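You operate a simulated robot arm through the tools that you are given. There is no shell and no other tool. Be economical: measure what you need, move in short steps, check, and stop when the job is done.

You run a simulated robot arm. Do the job below in one go: nothing can be reset, and whatever is moved stays where it is left.

## Task
Pull the white curtain down to its stop and shoot the slide bolt.
Fine: swing the red door lever up to free it, pull by the rope, swing the lever down again; keep out from under the curtain; no finger in the brass block's mouth.

It is judged by the outcome, as a careful person would: the job done as asked, and still so three seconds after it is handed in. It fails if anything else is knocked over, pushed out of place, dropped, spilled or broken.

## Robot
A 6-joint arm with a two-finger parallel gripper on a trunk, on a base that drives. Base frame: it is fixed to the floor where the robot stands at the start and does not move with it; the origin is under the middle of the robot, x ahead of it, y to its left, z up. Units: mm, degrees, N and s.
With the tool pointing down near the work surface it reaches from about 180 to 840 mm from the robot's upright axis, wherever it stands. Its first joint turns from -166.0 to 166.0 degrees. Places, roughly: brass block with a post [500, 0, 900]; grey slide bolt [500, 200, 900]; red door lever [400, -200, 1100]; white curtain [-1300, -200, 2500]. Payload 3.91 kg.
The tool frame sits at the grasp point between the pads (the TCP): z along the fingers, y along the line on which they close. The tips reach 30 mm beyond it. Largest opening 110 mm; finger width 20, thickness 10; the body of the gripper, 48 by 112 mm, starts 55 mm behind the TCP.
Orientation is that of the tool frame in the base frame, as [roll, pitch, yaw] about the fixed x, y, z axes, in that order (R = Rz(yaw) Ry(pitch) Rx(roll)). With the fingers straight down and closing along the base's y, the tool's x points along the base's -x, its y along +y and its z along -z.

## Interface
- The arm moves only by the tool drive_tool. Its argument "motion" is one flat list of numbers, 7 for each row, row after row: the shift along the base's x, y, z in mm, then the turn, a rotation vector about the base's x, y, z in degrees, then the closure in counts, from 0 (fully open) to 255 (shut). In form: [dx, dy, dz, rx, ry, rz, jaw, dx, dy, dz, rx, ry, rz, jaw, ...]. A call has 1 to 10 rows; each row shifts and turns the commanded pose from where the row before left it. Each row takes 0.2 s and may step no farther than 50 mm and 8.6 degrees from the row before; otherwise, or with a gripper value out of range, the whole call is refused. Where a pose cannot be reached the arm comes as near as it can. A force on the tool above 90 N (or 10 N above the force at the start of the call, whichever is more), or a blocked arm, ends the call early, and 0.2 s more pass. The fingers move at their own pace (about 108 mm/s each) and stop on an object; they squeeze with about 24 N. The grip force told is the motor's: it shows also when the fingers shut on nothing. Time passes only in rows, and 0.2 s behind the last, so rows that do not move let the fingers close. It gives the time, the measured TCP pose, the force on the tool (base axes), the opening and the grip force at its end, in the units of the frame above (readings bear some noise), with the torque about the TCP (base axes, N m) and any sound that the robot's microphone picked up.
- Cameras (640 x 400 px; columns grow to the right, rows downward): "scene" is now at [-146.8, -74.7, 1518.4]; the picture's right is [-0.97, -0.23, 0.00], its down [-0.17, 0.71, -0.68] and it looks along [0.16, -0.66, -0.73] (base axes); focal length 214 px, centre (320, 200). "wrist" rides on the gripper at [77, 7, -115] in the tool frame; the picture's right is [-0.09, 1.00, 0.00], its down [-0.80, -0.07, -0.59] and it looks along [-0.59, -0.05, 0.80] (tool axes); focal length 270 px, centre (320, 200). There is no depth. A picture from a camera that has moved, and an enlarged one, comes with that camera's place and axes in the base frame and with its lens.
- get_image(camera): a new picture of that camera. No time passes.
- move_column(by): slides the trunk up (or, below 0, down) by that many mm; the arm and the scene camera ride with it, the base frame stays. It gives what a move gives, with no picture.
- base_move(legs): drives the robot by 1 to 6 legs, each [ahead, left, turn to the left] in mm, mm and degrees, along the robot's own axes; the way and the turn of a leg run together, so that a leg with both is an arc; at most 1500 mm and 180 degrees a leg. The arm and the cameras ride along, it lands a little off, and it stops where it bumps. It gives what a move gives.
- head_to(pan, tilt): turns the head with the scene camera to pan (to the left, within 86 degrees either way) and tilt (down, from -29 to 69), counted from straight ahead of the robot. It gives what a move gives.
- zoom(camera, box): a new picture of the part [left, top, right, bottom] of that camera's present view, enlarged. No time passes.
- job_done(): hands the job in; it is judged then, once.

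Work in short steps. Places have to be worked out from the pictures, the camera data and where the tool is seen: move nearer, look again, correct. Check each grasp and each placing, and mend what went wrong. You have 120 turns and 82 pictures in all, those below and enlarged ones among them. Open the gripper and draw the arm clear of the work before you hand the job in, unless the task says otherwise; then end with one line.

The tools are called after "Request:" as a command line: name --argument value ..., lists and objects as JSON in quotes. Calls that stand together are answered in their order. drive_tool: Moves the arm, as the interface text tells. Its arguments: {"type":"object","properties":{"motion":{"type":"array","items":{"type":"number"}}},"required":["motion"]} The other tools are called the same way: move_column (by) slides the trunk up or down; base_move (legs) drives the base; head_to (pan, tilt) turns the head that bears the scene camera; get_image (camera) takes a picture; zoom (camera, box) takes an enlarged picture of a part of a camera's view; job_done () hands the job in.

At the start:

```text
t: 0.0
ee_pos: [385.1, -230.3, 1339.6]
tool_rot: [179.9, -0.2, 166.8]
ft_force: [1.0, 8.4, 0.0]
torque: [-0.6, 0.0, -0.02]
gripper_width: 105.8
finger_force: 0.1
trunk travel left (down, up): [-475.0, 65.0]
robot x, y, heading: [-1.4, 1.1, 0.4]
head pan, tilt: [-76.6, 47.3]
```

scene: 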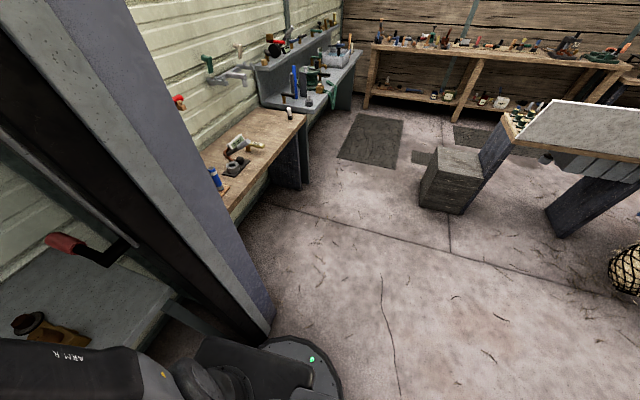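
wrist: 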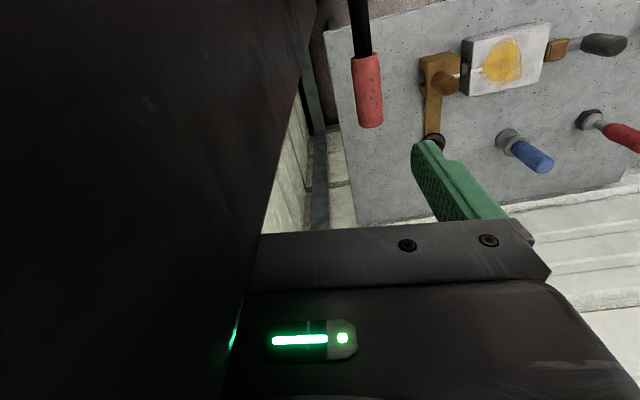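

The scene camera faces right; I turn the head to look ahead at the bench.

Request:
head_to --pan 0 --tilt 40

Request:
get_image --camera "scene"

```text
t: 1.5
ee_pos: [385.5, -229.8, 1339.5]
tool_rot: [179.9, -0.2, 167.0]
ft_force: [3.0, 8.2, -0.1]
torque: [-0.58, 0.13, 0.1]
gripper_width: 105.9
finger_force: 0.0
trunk travel left (down, up): [-475.0, 65.0]
robot x, y, heading: [1.0, -1.0, 0.1]
head pan, tilt: [0.0, 40.0]
```

```text
79 pictures are left
camera scene: at [-80.3, 2.4, 1528.7], right [0.0, -1.0, 0.0], down [-0.64, 0.0, -0.76], along [0.76, 0.0, -0.64], focal length 214 px, centre (320, 200)
```

scene: 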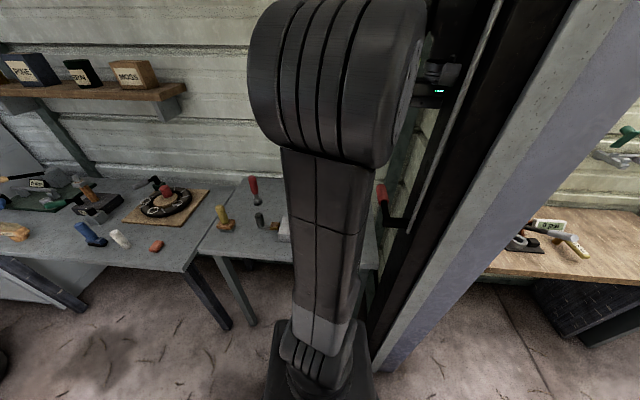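

The arm hides the bench in the middle; I enlarge both views of the bench parts.

Request:
zoom --camera "wrist" --box '[320, 0, 640, 200]'

Request:
zoom --camera "scene" --box '[190, 160, 430, 310]'

Request:
head_to --pan -86 --tilt -10

Request:
get_image --camera "scene"

```text
2.00 times, centred on (480, 100) of wrist
camera zoom: at [309.3, -206.2, 1453.9], right [0.31, 0.95, 0.0], down [0.77, -0.25, 0.59], along [0.56, -0.18, -0.81], focal length 541 px, centre (0, 400)
```

zoom: 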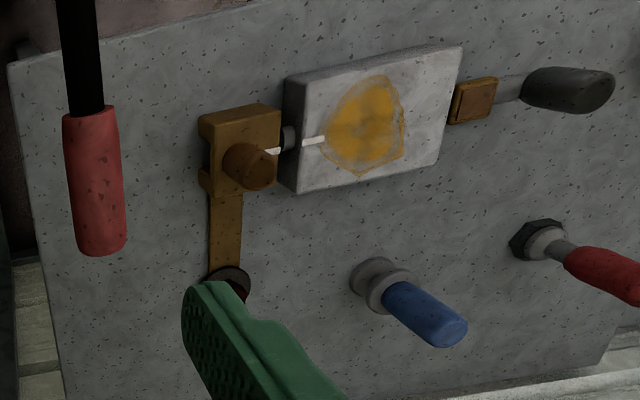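

```text
2.67 times, centred on (310, 235) of scene
camera zoom: at [-80.3, 2.4, 1528.7], right [0.0, -1.0, 0.0], down [-0.64, 0.0, -0.76], along [0.76, 0.0, -0.64], focal length 572 px, centre (347, 107)
```

zoom: 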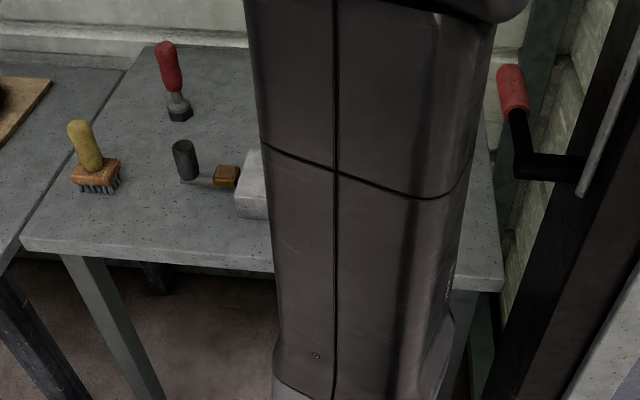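

```text
t: 3.1
ee_pos: [384.2, -229.6, 1338.9]
tool_rot: [179.9, -0.1, 166.9]
ft_force: [1.3, 8.5, -0.6]
torque: [-0.55, 0.02, 0.02]
gripper_width: 105.8
finger_force: 0.0
trunk travel left (down, up): [-475.0, 65.0]
robot x, y, heading: [-2.5, 0.4, 0.1]
head pan, tilt: [-85.9, -10.0]
```

```text
76 pictures are left
camera scene: at [-159.1, -81.5, 1607.8], right [-1.0, -0.07, 0.0], down [0.01, -0.17, -0.98], along [0.07, -0.98, 0.17], focal length 214 px, centre (320, 200)
```

scene: 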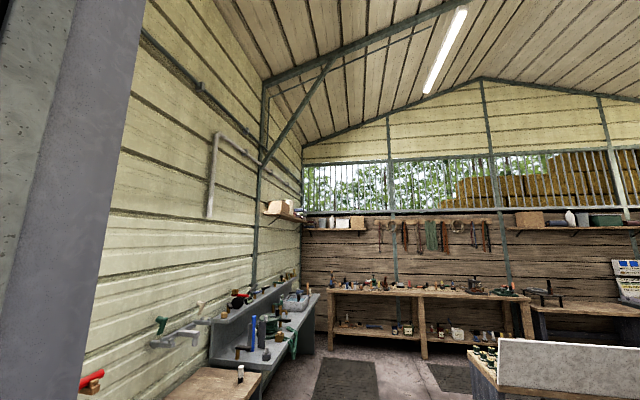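

Nothing hangs in this part; I look to the left side and up.

Request:
head_to --pan 86 --tilt -5

Request:
get_image --camera "scene"

Request:
head_to --pan -30 --tilt -5

Request:
get_image --camera "scene"

```text
t: 5.7
ee_pos: [384.9, -229.2, 1338.8]
tool_rot: [179.9, -0.2, 166.9]
ft_force: [2.1, 8.4, -0.1]
torque: [-0.56, 0.06, 0.04]
gripper_width: 105.9
finger_force: 0.2
trunk travel left (down, up): [-475.0, 65.0]
robot x, y, heading: [-2.8, -1.5, -0.1]
head pan, tilt: [85.9, -5.0]
```

```text
75 pictures are left
camera scene: at [-159.0, 89.8, 1600.1], right [1.0, -0.07, 0.0], down [0.0, 0.09, -1.0], along [0.07, 0.99, 0.09], focal length 214 px, centre (320, 200)
```

scene: 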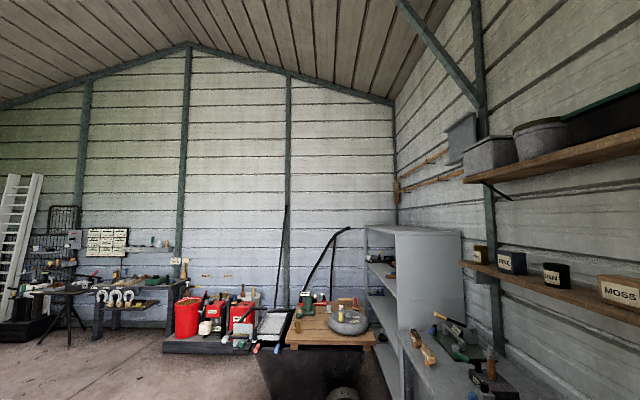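

```text
t: 7.6
ee_pos: [385.3, -230.6, 1339.7]
tool_rot: [179.9, -0.2, 166.9]
ft_force: [1.4, 8.3, -0.1]
torque: [-0.58, 0.03, -0.01]
gripper_width: 105.8
finger_force: 0.0
trunk travel left (down, up): [-475.0, 65.0]
robot x, y, heading: [0.4, -0.7, -0.0]
head pan, tilt: [-30.0, -5.0]
```

```text
74 pictures are left
camera scene: at [-89.4, -41.2, 1600.2], right [-0.5, -0.87, 0.0], down [0.07, -0.04, -1.0], along [0.86, -0.5, 0.09], focal length 214 px, centre (320, 200)
```

scene: 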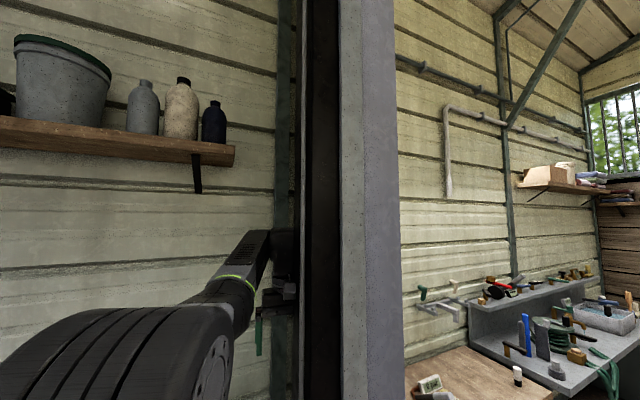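

The gripper sits close to a tall post and reads a steady 8 N along y. I move it 40 mm away to the left and see if that is contact.

Request:
drive_tool --motion '[0, 10, 0, 0, 0, 0, 0, 0, 15, 0, 0, 0, 0, 0, 0, 15, 0, 0, 0, 0, 0]'

```text
t: 8.4
ee_pos: [384.3, -191.3, 1339.8]
tool_rot: [179.9, -0.1, 166.8]
ft_force: [0.0, -0.9, -0.1]
torque: [0.0, 0.01, -0.04]
gripper_width: 109.9
finger_force: 0.1
trunk travel left (down, up): [-475.0, 65.0]
robot x, y, heading: [-1.3, 3.4, -0.1]
head pan, tilt: [-30.0, -5.0]
```

That was contact, now gone. I bring the arm left and back to see the bench.

Request:
drive_tool --motion '[-5, 50, 0, 0, 0, 0, 0, -5, 50, 0, 0, 0, 0, 0, -5, 50, 0, 0, 0, 0, 0, -5, 50, 0, 0, 0, 0, 0, -5, 50, 0, 0, 0, 0, 0, -5, 50, 0, 0, 0, 0, 0, -5, 50, 0, 0, 0, 0, 0, -5, 50, 0, 0, 0, 0, 0, -5, 50, 0, 0, 0, 0, 0, -5, 50, 0, 0, 0, 0, 0]'

Request:
head_to --pan -12 --tilt 40

Request:
get_image --camera "scene"

```text
refused: row 1 steps farther than a row can; nothing moved
```

```text
t: 9.6
ee_pos: [384.4, -192.3, 1340.4]
tool_rot: [179.8, -0.2, 166.8]
ft_force: [0.1, 0.4, -0.4]
torque: [-0.02, 0.0, -0.02]
gripper_width: 110.0
finger_force: 0.1
trunk travel left (down, up): [-475.0, 65.0]
robot x, y, heading: [2.2, 1.8, 0.2]
head pan, tilt: [-12.0, 40.0]
```

```text
73 pictures are left
camera scene: at [-84.4, -17.4, 1528.6], right [-0.21, -0.98, 0.0], down [-0.63, 0.13, -0.77], along [0.75, -0.16, -0.64], focal length 214 px, centre (320, 200)
```

scene: 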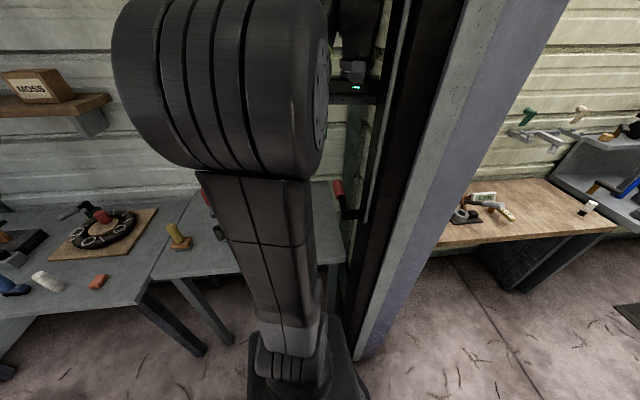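

Refused for a slightly long step; I repeat with 48 mm.

Request:
drive_tool --motion '[-5, 48, 0, 0, 0, 0, 0, -5, 48, 0, 0, 0, 0, 0, -5, 48, 0, 0, 0, 0, 0, -5, 48, 0, 0, 0, 0, 0, -5, 48, 0, 0, 0, 0, 0, -5, 48, 0, 0, 0, 0, 0, -5, 48, 0, 0, 0, 0, 0, -5, 48, 0, 0, 0, 0, 0, -5, 48, 0, 0, 0, 0, 0, -5, 48, 0, 0, 0, 0, 0]'

Request:
get_image --camera "scene"

```text
t: 11.8
ee_pos: [336.6, 287.5, 1336.6]
tool_rot: [179.9, -0.1, 166.7]
ft_force: [0.4, -0.4, -0.9]
torque: [-0.02, 0.01, 0.0]
gripper_width: 110.1
finger_force: 0.1
trunk travel left (down, up): [-475.0, 65.0]
robot x, y, heading: [0.5, -1.0, 0.1]
head pan, tilt: [-12.0, 40.0]
```

```text
72 pictures are left
camera scene: at [-84.3, -15.9, 1528.6], right [-0.21, -0.98, 0.0], down [-0.63, 0.13, -0.77], along [0.75, -0.16, -0.64], focal length 214 px, centre (320, 200)
```

scene: 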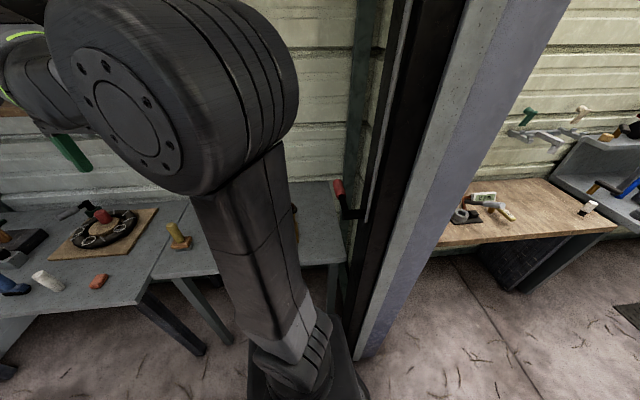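

I back the robot 250 mm and turn it to find the curtain behind.

Request:
base_move --legs '[[-250, 0, 0], [0, 0, 95]]'

Request:
head_to --pan 70 --tilt -10

Request:
get_image --camera "scene"

```text
t: 17.6
ee_pos: [-562.7, 309.9, 1338.0]
tool_rot: [179.8, -0.1, -98.2]
ft_force: [0.9, 0.1, -0.4]
torque: [-0.04, 0.02, 0.02]
gripper_width: 109.9
finger_force: 0.1
trunk travel left (down, up): [-475.0, 65.0]
robot x, y, heading: [-247.0, -0.5, 94.8]
head pan, tilt: [-12.0, 40.0]
```

```text
t: 19.1
ee_pos: [-563.5, 310.3, 1337.9]
tool_rot: [179.8, -0.1, -98.2]
ft_force: [0.4, 0.4, -0.4]
torque: [0.01, 0.0, 0.01]
gripper_width: 110.0
finger_force: 0.1
trunk travel left (down, up): [-475.0, 65.0]
robot x, y, heading: [-252.9, 3.0, 94.8]
head pan, tilt: [70.0, -10.0]
```

```text
71 pictures are left
camera scene: at [-314.4, -146.6, 1607.5], right [0.26, 0.97, 0.0], down [-0.17, 0.05, -0.98], along [-0.95, 0.26, 0.17], focal length 214 px, centre (320, 200)
```

scene: 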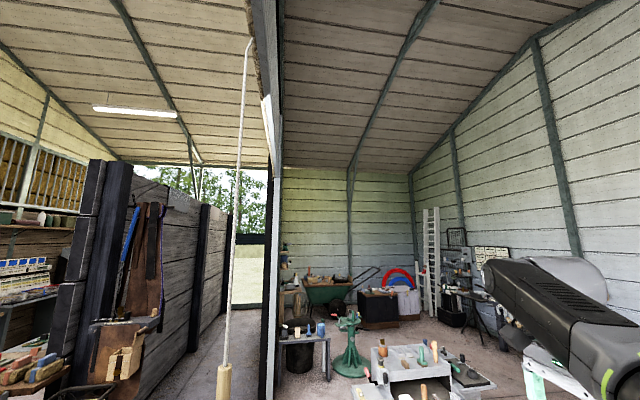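

I see the rope with a wooden handle (about x −1300, y −260, z 1075–2590) hanging from an overhead header that spans between posts: the roller curtain lies in the y≈−250 plane. Now I look upward and at the lever post from here.

Request:
zoom --camera "scene" --box '[180, 0, 340, 100]'

Request:
head_to --pan -86 --tilt 25

Request:
get_image --camera "scene"

```text
4.00 times, centred on (260, 50) of scene
camera zoom: at [-314.4, -146.6, 1607.5], right [0.26, 0.97, 0.0], down [-0.17, 0.05, -0.98], along [-0.95, 0.26, 0.17], focal length 858 px, centre (560, 800)
```

zoom: 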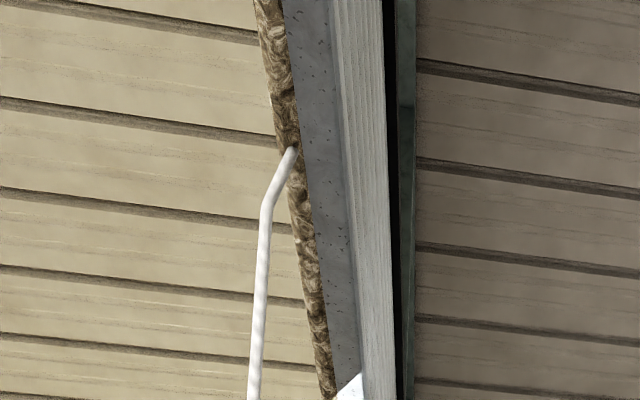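

```text
t: 21.6
ee_pos: [-563.2, 311.6, 1338.2]
tool_rot: [179.8, 0.0, -98.3]
ft_force: [-0.2, -0.6, -0.3]
torque: [-0.01, 0.03, -0.02]
gripper_width: 109.9
finger_force: 0.1
trunk travel left (down, up): [-475.0, 65.0]
robot x, y, heading: [-248.3, 1.2, 94.8]
head pan, tilt: [-85.9, 25.0]
```

```text
69 pictures are left
camera scene: at [-142.0, -154.2, 1551.9], right [0.16, -0.99, 0.0], down [-0.42, -0.07, -0.91], along [0.9, 0.14, -0.42], focal length 214 px, centre (320, 200)
```

scene: 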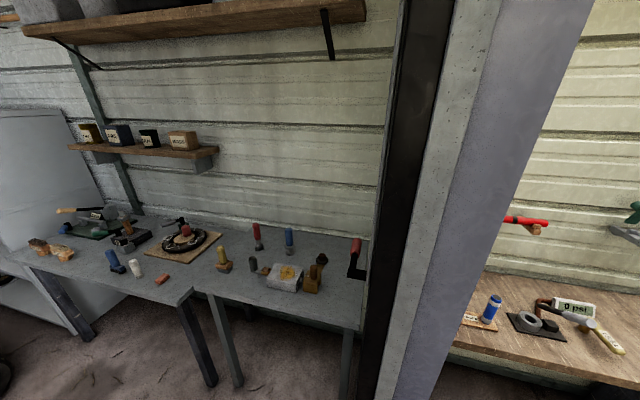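

Request:
zoom --camera "scene" --box '[230, 210, 390, 310]'

```text
4.00 times, centred on (310, 260) of scene
camera zoom: at [-142.0, -154.2, 1551.9], right [0.16, -0.99, 0.0], down [-0.42, -0.07, -0.91], along [0.9, 0.14, -0.42], focal length 858 px, centre (360, -40)
```

zoom: 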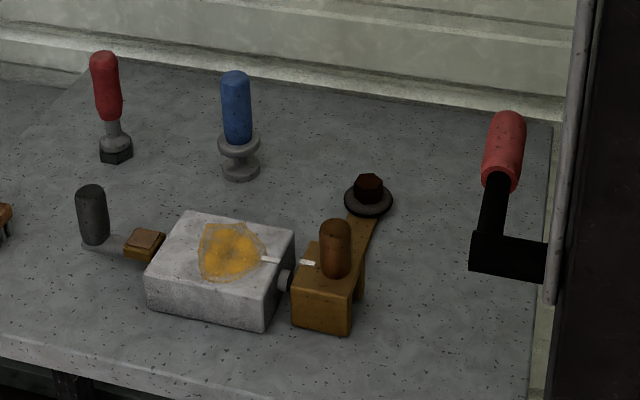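

Triangulating two views, the red lever's handle runs from about (363,−176,1149) to (428,−183,1161), with its pivot near (305,−200,1137): it points forward, so up means turning it about that pivot. I drive back to face the bench at x≈−200 for working room.

Request:
base_move --legs '[[0, 0, -94.8], [48, 0, 0]]'

Request:
head_to --pan -20 --tilt 30

Request:
get_image --camera "scene"

```text
t: 26.5
ee_pos: [132.7, 291.8, 1336.4]
tool_rot: [179.8, -0.2, 167.7]
ft_force: [0.2, -0.3, -0.3]
torque: [-0.01, 0.05, -0.01]
gripper_width: 109.9
finger_force: 0.1
trunk travel left (down, up): [-475.0, 65.0]
robot x, y, heading: [-198.3, -1.5, 0.9]
head pan, tilt: [-85.9, 25.0]
```

```text
t: 27.8
ee_pos: [131.3, 291.0, 1336.8]
tool_rot: [179.8, -0.1, 167.7]
ft_force: [0.4, -0.4, -0.5]
torque: [0.04, 0.0, -0.02]
gripper_width: 110.2
finger_force: 0.0
trunk travel left (down, up): [-475.0, 65.0]
robot x, y, heading: [-200.4, 0.2, 0.9]
head pan, tilt: [-20.0, 30.0]
```

```text
67 pictures are left
camera scene: at [-283.4, -30.7, 1543.9], right [-0.33, -0.94, 0.0], down [-0.47, 0.16, -0.87], along [0.82, -0.29, -0.5], focal length 214 px, centre (320, 200)
```

scene: 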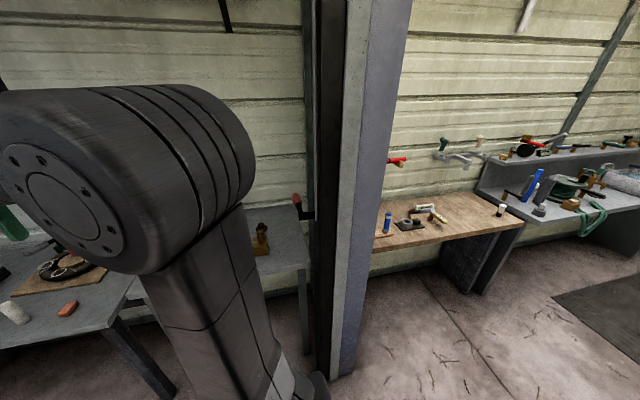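

The lever shows where computed. I move the tool above it, fingers down, closing along y.

Request:
drive_tool --motion '[22, -39, 0, 0, 0, 2, 0, 22, -39, 0, 0, 0, 2, 0, 22, -39, 0, 0, 0, 2, 0, 22, -39, 0, 0, 0, 2, 0, 22, -39, 0, 0, 0, 2, 0, 22, -39, 0, 0, 0, 2, 0, 22, -39, 0, 0, 0, 0, 0, 22, -39, 0, 0, 0, 0, 0, 22, -39, 0, 0, 0, 0, 0, 22, -39, 0, 0, 0, 0, 0]'

Request:
drive_tool --motion '[24, -39, -10, 0, 0, 0, 0, 24, -39, -10, 0, 0, 0, 0]'

Request:
get_image --camera "wrist"

Request:
get_image --camera "scene"

```text
t: 30.0
ee_pos: [353.3, -99.5, 1337.3]
tool_rot: [179.7, -0.2, 179.7]
ft_force: [0.0, -0.5, -0.1]
torque: [-0.02, -0.02, 0.03]
gripper_width: 110.1
finger_force: 0.1
trunk travel left (down, up): [-475.0, 65.0]
robot x, y, heading: [-199.7, -0.6, 0.7]
head pan, tilt: [-20.0, 30.0]
```

```text
t: 30.6
ee_pos: [400.7, -178.0, 1320.1]
tool_rot: [179.8, -0.2, 179.6]
ft_force: [0.5, 0.0, 0.5]
torque: [-0.01, 0.02, -0.06]
gripper_width: 109.9
finger_force: 0.1
trunk travel left (down, up): [-475.0, 65.0]
robot x, y, heading: [-201.4, 3.3, 0.8]
head pan, tilt: [-20.0, 30.0]
```

```text
66 pictures are left
camera wrist: at [321.2, -171.8, 1434.2], right [0.09, 1.0, 0.0], down [0.8, -0.08, 0.59], along [0.59, -0.05, -0.81], focal length 270 px, centre (320, 200)
```

wrist: 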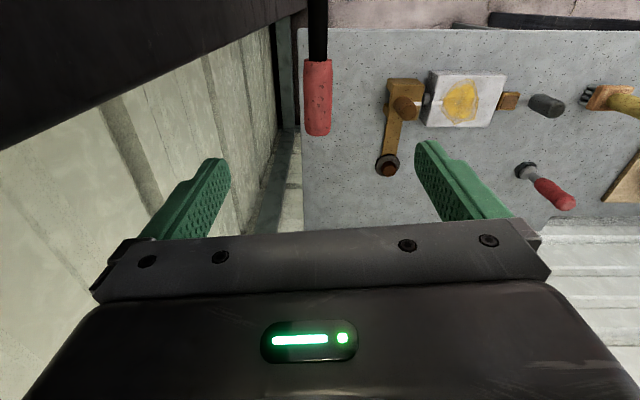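

```text
65 pictures are left
camera scene: at [-282.0, -31.7, 1544.0], right [-0.33, -0.94, 0.0], down [-0.47, 0.17, -0.87], along [0.82, -0.28, -0.5], focal length 214 px, centre (320, 200)
```

scene: 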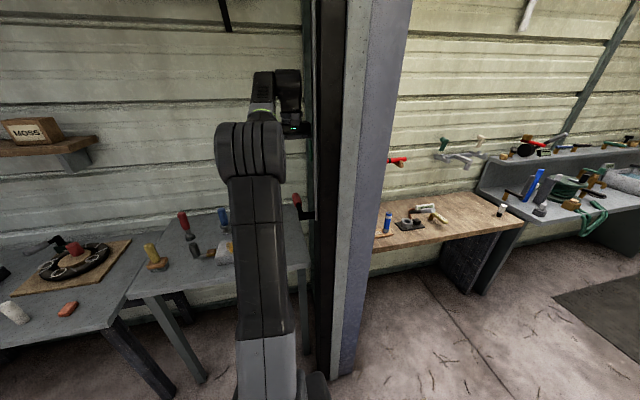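

The handle is between the fingers, but a rail stands near (267,−212), so a sideways approach is safer. I back off left and turn the tool to point along −y, closing vertically.

Request:
drive_tool --motion '[0, 45, 0, 0, 0, 0, 0, 0, 45, 0, -8.2, 0, 0, 0, 0, 45, 0, -8.2, 0, 0, 0, 0, 30, 0, -8.2, 0, 0, 0, 0, 0, 0, -8.2, 0, 0, 0, 0, 0, 0, -8.2, 0, 0, 0, 0, 0, 0, -8.2, 0, 0, 0, 0, 0, 0, -8.2, 0, 0, 0, 0, 0, 0, -8.2, 0, 0, 0, 0, 0, 0, -8.2, 0, 0, 0]'

Request:
drive_tool --motion '[0, 0, -30, -8.2, 0, 0, 0, 0, 0, -40, -8.0, 0, 0, 0, 0, 0, -40, 0, 0, 0, 0, 0, 0, -40, 0, 0, 0, 0, 0, 0, -16, 0, 0, 0, 0]'

Request:
get_image --camera "wrist"

Request:
get_image --camera "scene"

```text
t: 32.8
ee_pos: [397.4, -11.4, 1316.9]
tool_rot: [-106.3, 0.3, 179.8]
ft_force: [-0.1, 0.4, 0.0]
torque: [-0.03, 0.0, 0.0]
gripper_width: 110.0
finger_force: 0.0
trunk travel left (down, up): [-475.0, 65.0]
robot x, y, heading: [-201.8, 4.1, 1.0]
head pan, tilt: [-20.0, 30.0]
```

```text
t: 34.0
ee_pos: [400.1, -10.7, 1150.9]
tool_rot: [-90.2, 0.4, 179.9]
ft_force: [-0.4, -0.6, 0.8]
torque: [0.02, 0.02, -0.03]
gripper_width: 110.1
finger_force: 0.0
trunk travel left (down, up): [-475.0, 65.0]
robot x, y, heading: [-203.3, 1.8, 1.0]
head pan, tilt: [-20.0, 30.0]
```

```text
64 pictures are left
camera wrist: at [321.3, 103.5, 1143.7], right [0.09, 0.0, -1.0], down [0.8, 0.59, 0.08], along [0.59, -0.8, 0.05], focal length 270 px, centre (320, 200)
```

wrist: 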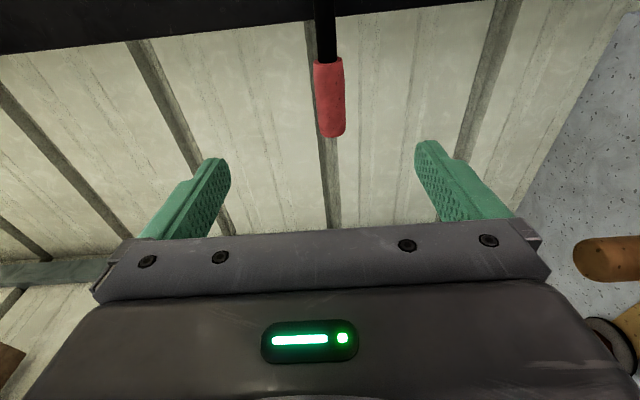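

```text
63 pictures are left
camera scene: at [-283.0, -30.5, 1544.0], right [-0.33, -0.94, 0.0], down [-0.47, 0.16, -0.87], along [0.82, -0.29, -0.5], focal length 214 px, centre (320, 200)
```

scene: 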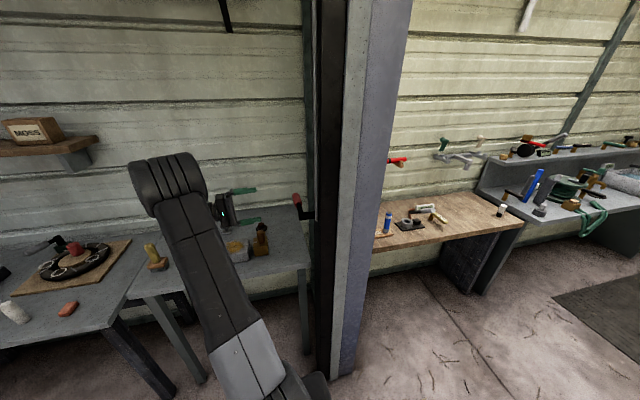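

Side-on view: the handle is near horizontal at z≈1140, x 369–442, y≈−180. I advance with jaws straddling it.

Request:
drive_tool --motion '[0, -40, -5, 0, 0, 0, 0, 3, -40, -5, 0, 0, 0, 0, 0, -40, 0, 0, 0, 0, 0, 0, -30, 0, 0, 0, 0, 0]'

Request:
get_image --camera "wrist"

```text
t: 35.0
ee_pos: [401.9, -162.3, 1139.4]
tool_rot: [-90.1, 0.3, 179.9]
ft_force: [1.0, -0.2, 0.6]
torque: [0.02, -0.01, -0.02]
gripper_width: 110.2
finger_force: 0.1
trunk travel left (down, up): [-475.0, 65.0]
robot x, y, heading: [-203.1, 0.7, 0.6]
head pan, tilt: [-20.0, 30.0]
```

```text
62 pictures are left
camera wrist: at [322.1, -48.7, 1132.3], right [0.09, 0.0, -1.0], down [0.8, 0.59, 0.08], along [0.59, -0.8, 0.05], focal length 270 px, centre (320, 200)
```

wrist: 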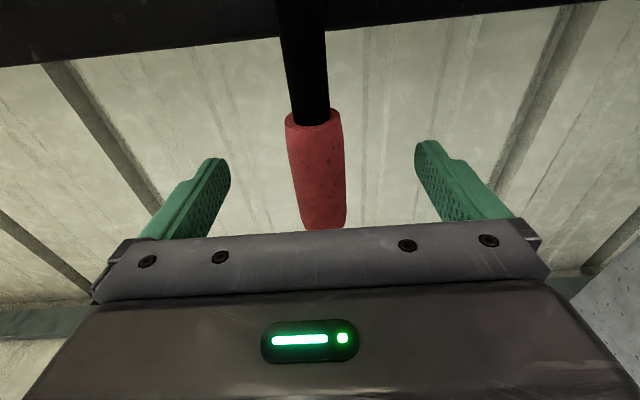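

Handle centred at (405,−181,1141), between the fingers. I move in 12 mm and close on it.

Request:
drive_tool --motion '[3, -12, 1, 0, 0, 0, 0, 0, 0, 0, 0, 0, 0, 130, 0, 0, 0, 0, 0, 0, 255, 0, 0, 0, 0, 0, 0, 255, 0, 0, 0, 0, 0, 0, 255]'

```text
t: 36.2
ee_pos: [403.6, -175.3, 1140.9]
tool_rot: [-90.2, 0.3, 179.9]
ft_force: [0.1, -0.7, -1.7]
torque: [-0.13, -0.2, 0.35]
gripper_width: 29.5
finger_force: 45.2
trunk travel left (down, up): [-475.0, 65.0]
robot x, y, heading: [-201.6, 1.7, 0.9]
head pan, tilt: [-20.0, 30.0]
```

Grip is firm (29.5 mm). I swing the lever 16° up about the estimated pivot and check forces.

Request:
drive_tool --motion '[-1.0, 0, 14.1, 0, -8, 0, 255, -2.9, 0, 13.8, 0, -8, 0, 255]'

```text
t: 36.8
ee_pos: [400.0, -173.6, 1170.4]
tool_rot: [-90.2, 16.4, 180.0]
ft_force: [1.2, -3.8, -0.1]
torque: [-0.21, 0.15, 0.97]
gripper_width: 29.3
finger_force: 44.6
trunk travel left (down, up): [-475.0, 65.0]
robot x, y, heading: [-202.3, 4.4, 0.7]
head pan, tilt: [-20.0, 30.0]
```

Moves freely. I continue to about 48°.

Request:
drive_tool --motion '[-4.8, 0, 13.2, 0, -8, 0, 255, -6.6, 0, 12.4, 0, -8, 0, 255, -8.3, 0, 11.4, 0, -8, 0, 255, -9.8, 0, 10.1, 0, -8, 0, 255]'

Request:
get_image --camera "wrist"

```text
t: 37.8
ee_pos: [370.1, -171.7, 1218.6]
tool_rot: [-90.0, 48.4, -179.8]
ft_force: [-1.6, 9.9, 10.5]
torque: [-0.6, 1.07, 1.04]
gripper_width: 29.8
finger_force: 45.2
trunk travel left (down, up): [-475.0, 65.0]
robot x, y, heading: [-200.4, 3.7, 0.8]
head pan, tilt: [-20.0, 30.0]
```

```text
61 pictures are left
camera wrist: at [321.8, -57.4, 1156.9], right [0.8, 0.0, -0.59], down [0.48, 0.6, 0.65], along [0.36, -0.8, 0.48], focal length 270 px, centre (320, 200)
```

wrist: 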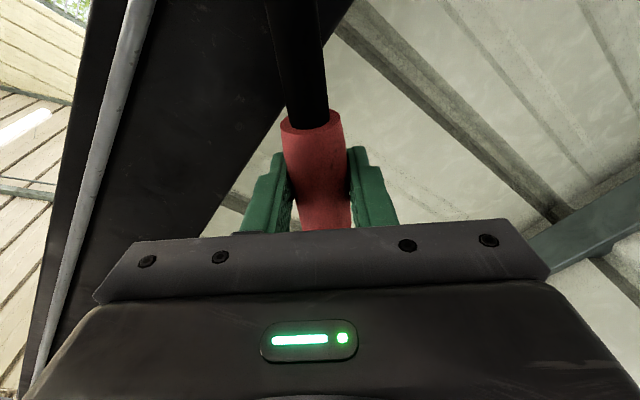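

Still tracking well with small force. I continue to about 80°.

Request:
drive_tool --motion '[-11.1, 0, 8.7, 0, -8, 0, 255, -12.2, 0, 7.0, 0, -8, 0, 255]'

Request:
drive_tool --motion '[-13.0, 0, 5.3, 0, -8, 0, 255, -13.7, 0, 3.4, 0, -8, 0, 255]'

Request:
get_image --camera "wrist"

```text
t: 38.4
ee_pos: [347.9, -170.1, 1235.9]
tool_rot: [-89.9, 64.6, -179.5]
ft_force: [1.8, 18.9, 20.5]
torque: [-0.47, 1.13, 0.56]
gripper_width: 30.5
finger_force: 45.2
trunk travel left (down, up): [-475.0, 65.0]
robot x, y, heading: [-203.3, 1.6, 0.7]
head pan, tilt: [-20.0, 30.0]
```

```text
t: 39.0
ee_pos: [328.5, -169.5, 1239.4]
tool_rot: [-89.7, 80.1, -179.1]
ft_force: [41.1, 15.7, 15.6]
torque: [0.31, 0.97, 0.36]
gripper_width: 33.3
finger_force: 45.1
trunk travel left (down, up): [-475.0, 65.0]
robot x, y, heading: [-200.8, -2.9, 0.9]
head pan, tilt: [-20.0, 30.0]
```

```text
60 pictures are left
camera wrist: at [319.7, -55.6, 1162.6], right [1.0, 0.01, -0.08], down [0.06, 0.6, 0.8], along [0.06, -0.8, 0.59], focal length 270 px, centre (320, 200)
```

wrist: 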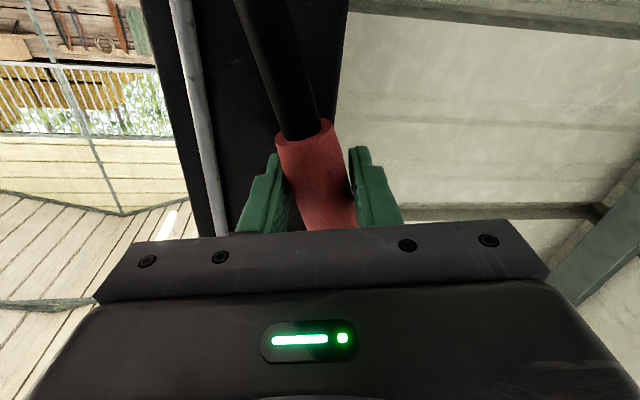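

The lever resists with 41 N at about 70–75°, seemingly its stop. I relieve the push, open, and draw away to look.

Request:
drive_tool --motion '[5, 0, -1, 0, 6, 0, 255, 0, 0, 0, 0, 0, 0, 100, 0, 0, 0, 0, 0, 0, 60, 0, 30, 0, 0, 0, 0, 60, 0, 40, 0, 0, 0, 0, 60, 0, 40, 0, 0, 0, 0, 60]'

Request:
get_image --camera "wrist"

Request:
zoom --camera "scene" --box '[200, 120, 360, 220]'

```text
t: 40.4
ee_pos: [327.0, -59.9, 1241.4]
tool_rot: [-90.4, 74.3, 179.6]
ft_force: [-0.4, 0.3, 0.1]
torque: [-0.01, 0.01, 0.01]
gripper_width: 84.1
finger_force: 0.0
trunk travel left (down, up): [-475.0, 65.0]
robot x, y, heading: [-199.4, 1.4, 0.8]
head pan, tilt: [-20.0, 30.0]
```

```text
59 pictures are left
camera wrist: at [309.3, 53.8, 1166.0], right [0.98, 0.0, -0.18], down [0.15, 0.59, 0.79], along [0.11, -0.81, 0.58], focal length 270 px, centre (320, 200)
```

wrist: 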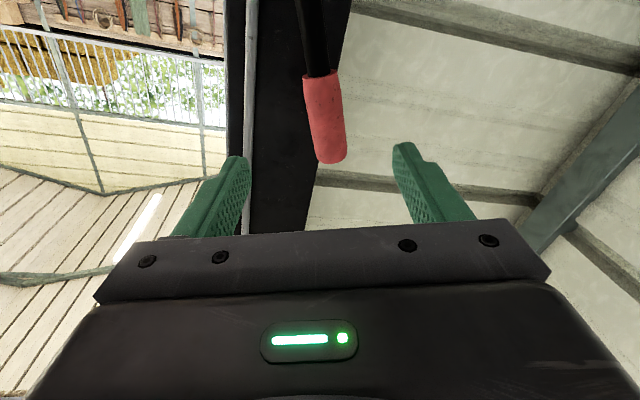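

```text
4.00 times, centred on (280, 170) of scene
camera zoom: at [-283.2, -30.0, 1543.9], right [-0.33, -0.94, 0.0], down [-0.47, 0.16, -0.87], along [0.82, -0.29, -0.5], focal length 858 px, centre (480, 320)
```

zoom: 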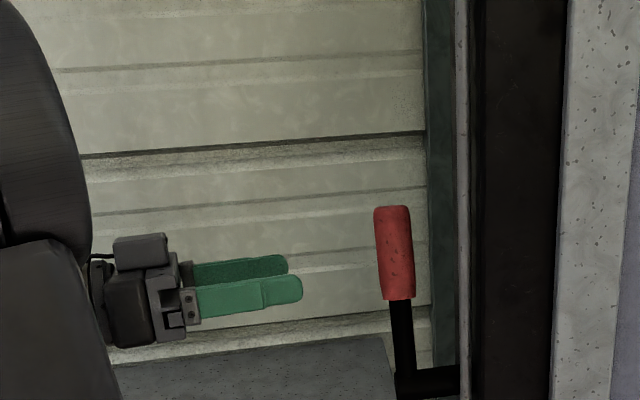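

The lever stays up at about 71° and looks to be at its stop. Next I bring the tool to point straight ahead before driving to the rope.

Request:
drive_tool --motion '[0, 20, 0, 0, -8, 0, 0, 0, 20, 0, 0, -7.7, 0, 0, 0, 0, 0, 0, 0, 8.2, 0, 0, 0, 0, 0, 0, 8.2, 0, 0, 0, 0, 0, 0, 8.2, 0, 0, 0, 0, 0, 0, 8.2, 0, 0, 0, 0, 0, 0, 8.2, 0, 0, 0, 0, 0, 0, 8.2, 0, 0, 0, 0, 0, 0, 8.2, 0, 0, 0, 0, 0, 0, 8.2, 0]'

Request:
drive_tool --motion '[0, 0, 0, 0, 0, 8.2, 0, 0, 0, 0, 0, 0, 8.2, 0, 0, 0, 0, 0, 0, 8.2, 0]'

Request:
base_move --legs '[[-900, 500, 0], [0, 0, -90]]'

Request:
head_to --pan 0 --tilt -15

Request:
get_image --camera "scene"

```text
t: 42.6
ee_pos: [328.1, -25.1, 1239.9]
tool_rot: [138.2, 89.8, 114.1]
ft_force: [0.2, -0.1, 0.1]
torque: [-0.01, 0.01, 0.0]
gripper_width: 109.8
finger_force: 0.0
trunk travel left (down, up): [-475.0, 65.0]
robot x, y, heading: [-201.8, 0.2, 0.8]
head pan, tilt: [-20.0, 30.0]
```

```text
t: 43.4
ee_pos: [326.6, 65.6, 1229.1]
tool_rot: [161.1, 89.8, 155.4]
ft_force: [0.3, -1.2, -0.1]
torque: [0.01, 0.0, 0.04]
gripper_width: 110.2
finger_force: 0.1
out of reach, approached as far as the arm can: row 2, 3
trunk travel left (down, up): [-475.0, 65.0]
robot x, y, heading: [-205.3, -1.0, 0.7]
head pan, tilt: [-20.0, 30.0]
```

```text
t: 52.6
ee_pos: [-1043.6, -29.9, 1229.7]
tool_rot: [170.6, 89.7, 74.4]
ft_force: [-0.2, 0.4, 0.3]
torque: [0.02, -0.03, 0.0]
gripper_width: 109.8
finger_force: 0.0
trunk travel left (down, up): [-475.0, 65.0]
robot x, y, heading: [-1103.6, 499.3, -89.8]
head pan, tilt: [-20.0, 30.0]
```

```text
t: 53.7
ee_pos: [-1043.5, -29.6, 1229.3]
tool_rot: [171.0, 89.7, 74.8]
ft_force: [0.7, -0.2, 0.6]
torque: [-0.03, -0.01, 0.01]
gripper_width: 110.1
finger_force: 0.1
trunk travel left (down, up): [-475.0, 65.0]
robot x, y, heading: [-1102.8, 498.4, -90.1]
head pan, tilt: [0.0, -15.0]
```

```text
57 pictures are left
camera scene: at [-1102.5, 588.6, 1614.6], right [-1.0, -0.01, 0.0], down [0.0, -0.26, -0.97], along [0.01, -0.97, 0.26], focal length 214 px, centre (320, 200)
```

scene: 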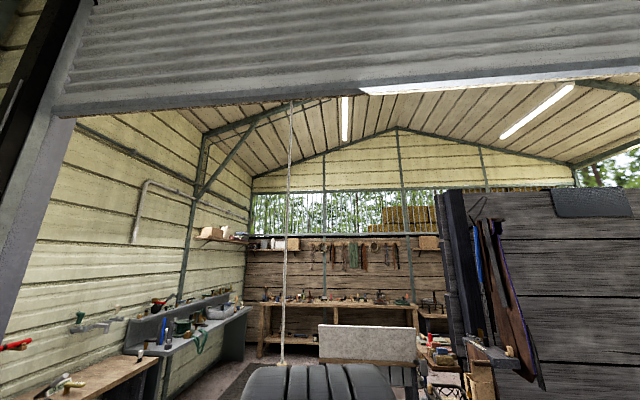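

Now I see the shutter's slats and the rope at about x −965, y −215, from z≈2255 down to the handle ≈1250. I zoom on the rope's attachment and the handle.

Request:
zoom --camera "scene" --box '[210, 50, 370, 150]'

Request:
zoom --camera "scene" --box '[0, 0, 160, 100]'

Request:
head_to --pan 0 --tilt 20

Request:
get_image --camera "scene"

```text
4.00 times, centred on (290, 100) of scene
camera zoom: at [-1102.5, 588.6, 1614.6], right [-1.0, -0.01, 0.0], down [0.0, -0.26, -0.97], along [0.01, -0.97, 0.26], focal length 858 px, centre (440, 600)
```

zoom: 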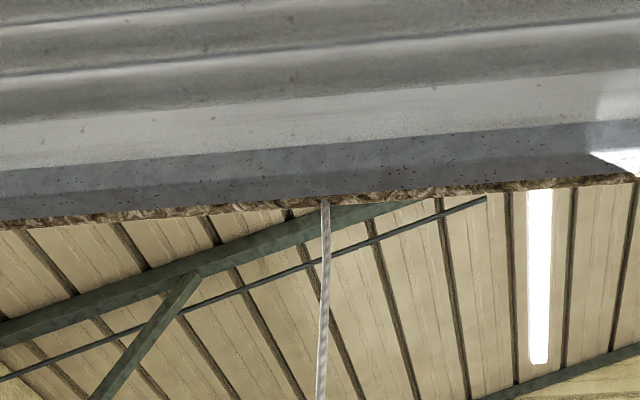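

```text
4.00 times, centred on (80, 50) of scene
camera zoom: at [-1102.5, 588.6, 1614.6], right [-1.0, -0.01, 0.0], down [0.0, -0.26, -0.97], along [0.01, -0.97, 0.26], focal length 858 px, centre (1280, 800)
```

zoom: 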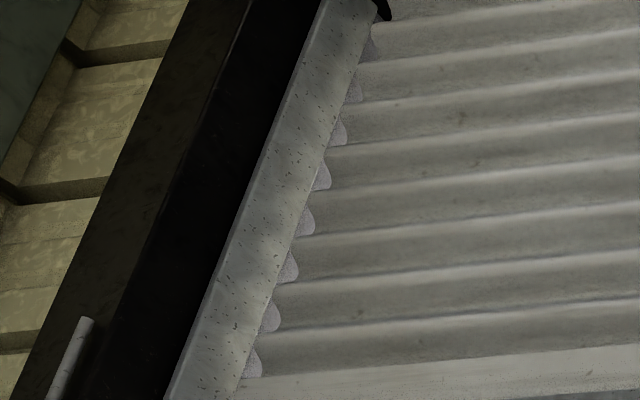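

```text
t: 54.7
ee_pos: [-1042.9, -28.5, 1229.0]
tool_rot: [170.9, 89.7, 74.7]
ft_force: [0.0, 0.3, 0.5]
torque: [-0.02, -0.01, 0.0]
gripper_width: 109.9
finger_force: 0.1
trunk travel left (down, up): [-475.0, 65.0]
robot x, y, heading: [-1104.3, 495.7, -90.1]
head pan, tilt: [0.0, 20.0]
```

```text
54 pictures are left
camera scene: at [-1102.4, 576.0, 1560.0], right [-1.0, -0.01, 0.0], down [0.0, 0.34, -0.94], along [0.01, -0.94, -0.34], focal length 214 px, centre (320, 200)
```

scene: 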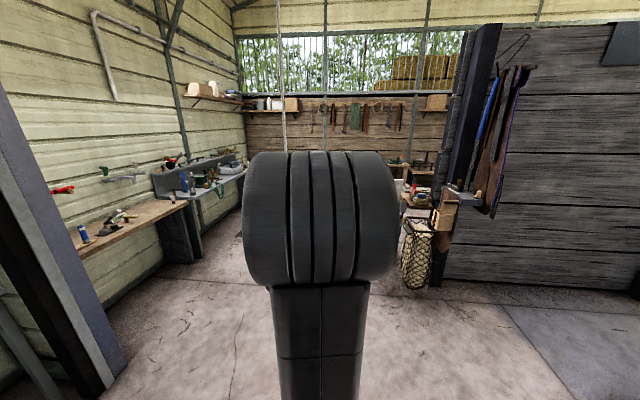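

The rope hangs from the far edge of the curtain's bottom bar (y roughly −205, x≈−965). I shift the base 78 mm left so the tool is in line with the rope, and look with the wrist camera.

Request:
base_move --legs '[[0, 78, 0]]'

Request:
get_image --camera "wrist"

Request:
get_image --camera "scene"

```text
t: 55.8
ee_pos: [-963.0, -28.5, 1229.2]
tool_rot: [-178.8, 89.6, 85.0]
ft_force: [0.2, -0.6, 0.2]
torque: [0.02, 0.03, 0.0]
gripper_width: 110.1
finger_force: 0.1
trunk travel left (down, up): [-475.0, 65.0]
robot x, y, heading: [-1027.1, 500.4, -89.7]
head pan, tilt: [0.0, 20.0]
```

```text
53 pictures are left
camera wrist: at [-946.2, 84.9, 1153.6], right [0.99, -0.11, 0.09], down [-0.01, 0.59, 0.8], along [-0.14, -0.8, 0.59], focal length 270 px, centre (320, 200)
```

wrist: 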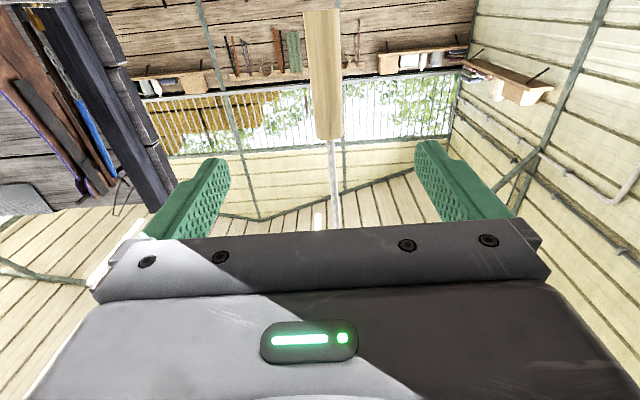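

```text
52 pictures are left
camera scene: at [-1022.5, 576.5, 1560.0], right [-1.0, -0.01, 0.0], down [0.0, 0.34, -0.94], along [0.01, -0.94, -0.34], focal length 214 px, centre (320, 200)
```

scene: 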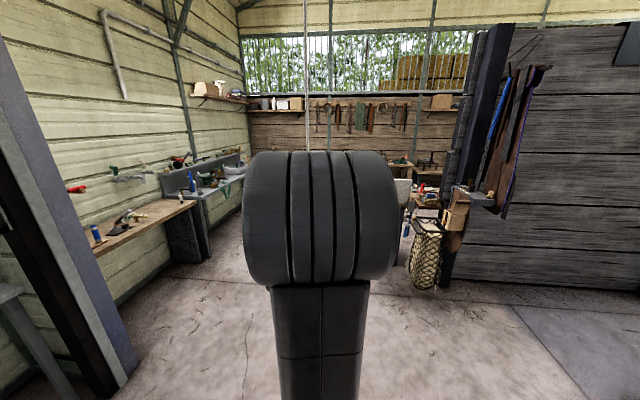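

The handle (≈38 mm thick) hangs at about x −978, y −222, z 1160–1285. I advance with the jaws open to straddle it.

Request:
drive_tool --motion '[0, -40, 0, 0, 0, 2, 0, 0, -40, 0, 0, 0, 2, 0, 0, -40, 0, 0, 0, 2, 0, 0, -30, 0, 0, 0, 0, 0]'

Request:
get_image --camera "wrist"

```text
t: 56.8
ee_pos: [-902.0, -173.5, 1236.4]
tool_rot: [177.6, 89.5, 87.0]
ft_force: [-0.2, -0.9, -0.2]
torque: [-0.01, 0.0, 0.02]
gripper_width: 110.0
finger_force: 0.0
out of reach, approached as far as the arm can: row 1, 2, 3, 4
trunk travel left (down, up): [-475.0, 65.0]
robot x, y, heading: [-1025.8, 493.5, -89.7]
head pan, tilt: [0.0, 20.0]
```

```text
51 pictures are left
camera wrist: at [-897.6, -59.1, 1158.8], right [1.0, -0.01, 0.09], down [-0.06, 0.59, 0.81], along [-0.06, -0.81, 0.59], focal length 270 px, centre (320, 200)
```

wrist: 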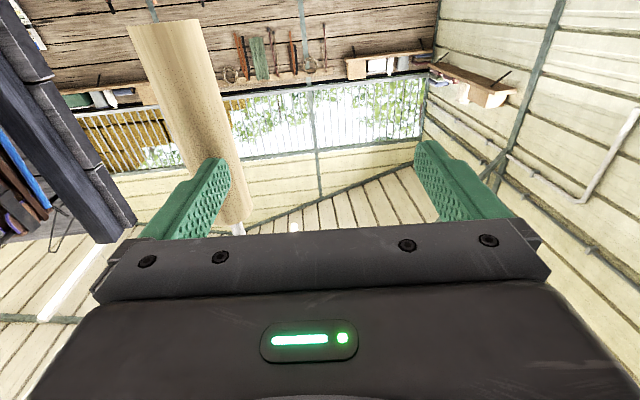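

The arm ran into a reach limit (it took an awkward wrist branch) and drifted sideways, so I draw straight back and unwind the wrist the way it came.

Request:
drive_tool --motion '[0, 30, 0, 0, 0, 0, 0, 0, 40, 0, 0, 0, -2, 0, 0, 40, 0, 0, 0, -2, 0, 0, 40, 0, 0, 0, -2, 0]'

Request:
drive_tool --motion '[0, 0, 0, 0, 0, -8.2, 0, 0, 0, 0, 0, 0, -8.2, 0, 0, 0, 0, 0, 0, -8.2, 0, 0, 0, 0, 0, 0, -8.2, 0, 0, 0, 0, 0, 0, -8.2, 0, 0, 0, 0, 0, 0, -8.2, 0]'

```text
t: 57.8
ee_pos: [-903.5, -21.6, 1235.2]
tool_rot: [169.6, 89.7, 73.5]
ft_force: [0.2, -0.7, -0.1]
torque: [0.01, 0.03, 0.02]
gripper_width: 109.9
finger_force: 0.0
trunk travel left (down, up): [-475.0, 65.0]
robot x, y, heading: [-1025.3, 495.4, -89.8]
head pan, tilt: [0.0, 20.0]
```

```text
t: 59.2
ee_pos: [-902.0, -23.1, 1236.5]
tool_rot: [-177.1, 89.6, 37.5]
ft_force: [0.7, -0.7, 0.7]
torque: [0.0, 0.0, 0.03]
gripper_width: 110.0
finger_force: 0.1
trunk travel left (down, up): [-475.0, 65.0]
robot x, y, heading: [-1023.7, 501.5, -89.6]
head pan, tilt: [0.0, 20.0]
```

No limit now; I continue unwinding to the tool-down posture.

Request:
drive_tool --motion '[0, 0, 0, 0, 0, -8.5, 0, 0, 0, 0, 0, 0, -8.5, 0, 0, 0, 0, 0, 0, -8.5, 0, 0, 0, 0, 0, 0, -8.5, 0, 0, 0, 0, 8.2, 0, 0, 0, 0, 0, 0, 8.2, 0, 0, 0, 0, 0, 0, 8.2, 0, 0, 0, 0, 0, 0, 8.2, 0, 0, 0, 0, 0, 0, 8.2, 0, 0, 0, 0, 0, 0, 8.2, 0, 0, 0]'

Request:
drive_tool --motion '[0, 0, 0, 8.2, 0, 0, 0, 0, 0, 0, 8.2, 0, 0, 0, 0, 0, 0, 8.2, 0, 0, 0, 0, 0, 0, 8.2, 0, 0, 0, 0, 0, 0, 8.0, 0, 0, 0, 0, 0, 0, 0, -8.2, 0, 0, 0, 0, 0, 0, -8.2, 0, 0, 0, 0, 0, 0, -8.2, 0, 0, 0, 0, 0, 0, -8.2, 0, 0, 0, 0, 0, 0, -8.2, 0, 0]'

Request:
drive_tool --motion '[0, 0, 0, 0, -8.2, 0, 0, 0, 0, 0, 0, -8.2, 0, 0, 0, 0, 0, 0, -8.2, 0, 0, 0, 0, 0, 0, -8.2, 0, 0, 0, 0, 0, 0, -8.2, 0, 0, 0, 0, 0, 0, -8.0, 0, 0]'

```text
t: 61.4
ee_pos: [-954.0, -39.2, 1214.4]
tool_rot: [-91.2, 40.6, 89.8]
ft_force: [-0.3, 0.2, -0.2]
torque: [-0.01, 0.0, 0.0]
gripper_width: 110.0
finger_force: 0.1
out of reach, approached as far as the arm can: row 4, 5
trunk travel left (down, up): [-475.0, 65.0]
robot x, y, heading: [-1022.7, 495.4, -89.7]
head pan, tilt: [0.0, 20.0]
```

```text
t: 63.6
ee_pos: [-955.3, -41.2, 1212.5]
tool_rot: [-131.7, -0.1, 89.9]
ft_force: [-0.6, 0.2, -0.3]
torque: [-0.03, 0.01, 0.01]
gripper_width: 110.2
finger_force: 0.1
out of reach, approached as far as the arm can: row 2
trunk travel left (down, up): [-475.0, 65.0]
robot x, y, heading: [-1028.7, 496.9, -89.8]
head pan, tilt: [0.0, 20.0]
```

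```text
t: 65.0
ee_pos: [-954.1, -41.3, 1213.0]
tool_rot: [179.3, -0.2, 90.0]
ft_force: [0.0, 0.5, 0.1]
torque: [-0.01, 0.0, 0.02]
gripper_width: 110.1
finger_force: 0.1
trunk travel left (down, up): [-475.0, 65.0]
robot x, y, heading: [-1022.9, 500.5, -89.3]
head pan, tilt: [0.0, 20.0]
```

Tool is down with the wrist untangled. Now I tilt it forward about x so it points along −y, closing along x.

Request:
drive_tool --motion '[0, 0, 0, -8.2, 0, 0, 0, 0, 0, 0, -8.2, 0, 0, 0, 0, 0, 0, -8.2, 0, 0, 0, 0, 0, 0, -8.2, 0, 0, 0, 0, 0, 0, -8.2, 0, 0, 0, 0, 0, 0, -8.2, 0, 0, 0, 0, 0, 0, -8.2, 0, 0, 0, 0, 0, 0, -8.2, 0, 0, 0, 0, 0, 0, -8.2, 0, 0, 0, 0, 0, 0, -8.2, 0, 0, 0]'

Request:
get_image --camera "wrist"

```text
t: 67.2
ee_pos: [-923.6, -43.8, 1225.6]
tool_rot: [179.3, 81.7, 89.4]
ft_force: [-0.4, 0.2, -0.5]
torque: [0.01, 0.03, -0.01]
gripper_width: 109.9
finger_force: 0.0
out of reach, approached as far as the arm can: row 8, 9, 10
trunk travel left (down, up): [-475.0, 65.0]
robot x, y, heading: [-1023.1, 499.2, -89.6]
head pan, tilt: [0.0, 20.0]
```

```text
50 pictures are left
camera wrist: at [-919.2, 80.2, 1166.3], right [1.0, -0.01, 0.09], down [-0.07, 0.47, 0.88], along [-0.05, -0.88, 0.47], focal length 270 px, centre (320, 200)
```

wrist: 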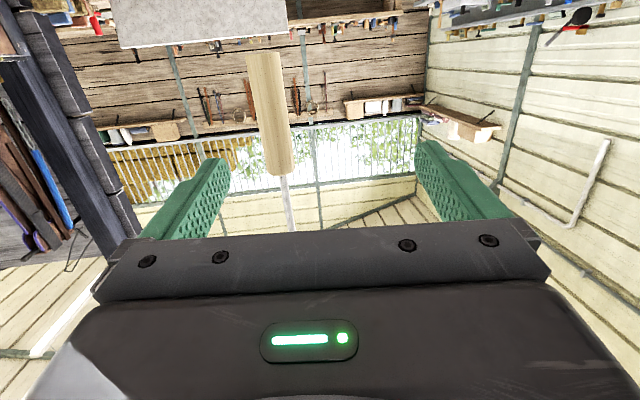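

The arm can't point fully horizontal here; up to ~57° tilt was reachable. I return to ~56° tilt, which suits pulling down too, and line up with the handle.

Request:
drive_tool --motion '[-8, 0, 0, 8.6, 0, 0, 0, -8, 0, 0, 8.6, 0, 0, 0, -8, 0, 0, 8.6, 0, 0, 0]'

Request:
drive_tool --motion '[0, -40, 5, 0, 0, 0, 0, 0, -40, 5, 0, 0, 0, 0, 0, -30, 5, 0, 0, 0, 0]'

Request:
get_image --camera "wrist"

```text
t: 68.0
ee_pos: [-946.9, -48.0, 1234.1]
tool_rot: [-178.2, 60.6, 91.6]
ft_force: [-0.8, -0.3, -2.3]
torque: [-0.1, -0.07, 0.12]
gripper_width: 110.0
finger_force: 0.1
out of reach, approached as far as the arm can: row 3
trunk travel left (down, up): [-475.0, 65.0]
robot x, y, heading: [-1025.0, 498.5, -89.9]
head pan, tilt: [0.0, 20.0]
```

```text
t: 68.8
ee_pos: [-948.4, -162.3, 1248.8]
tool_rot: [179.7, 60.1, 89.4]
ft_force: [0.3, -0.1, 0.1]
torque: [-0.01, 0.0, 0.01]
gripper_width: 110.1
finger_force: 0.0
trunk travel left (down, up): [-475.0, 65.0]
robot x, y, heading: [-1025.9, 498.8, -89.7]
head pan, tilt: [0.0, 20.0]
```

```text
49 pictures are left
camera wrist: at [-943.9, -24.0, 1237.7], right [1.0, -0.05, 0.08], down [-0.07, 0.12, 0.99], along [-0.06, -0.99, 0.11], focal length 270 px, centre (320, 200)
```

wrist: 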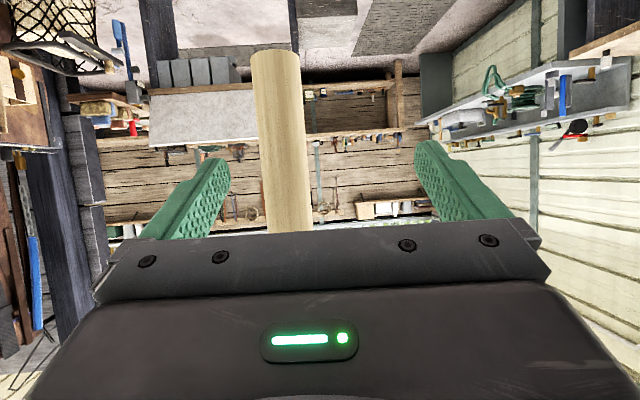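

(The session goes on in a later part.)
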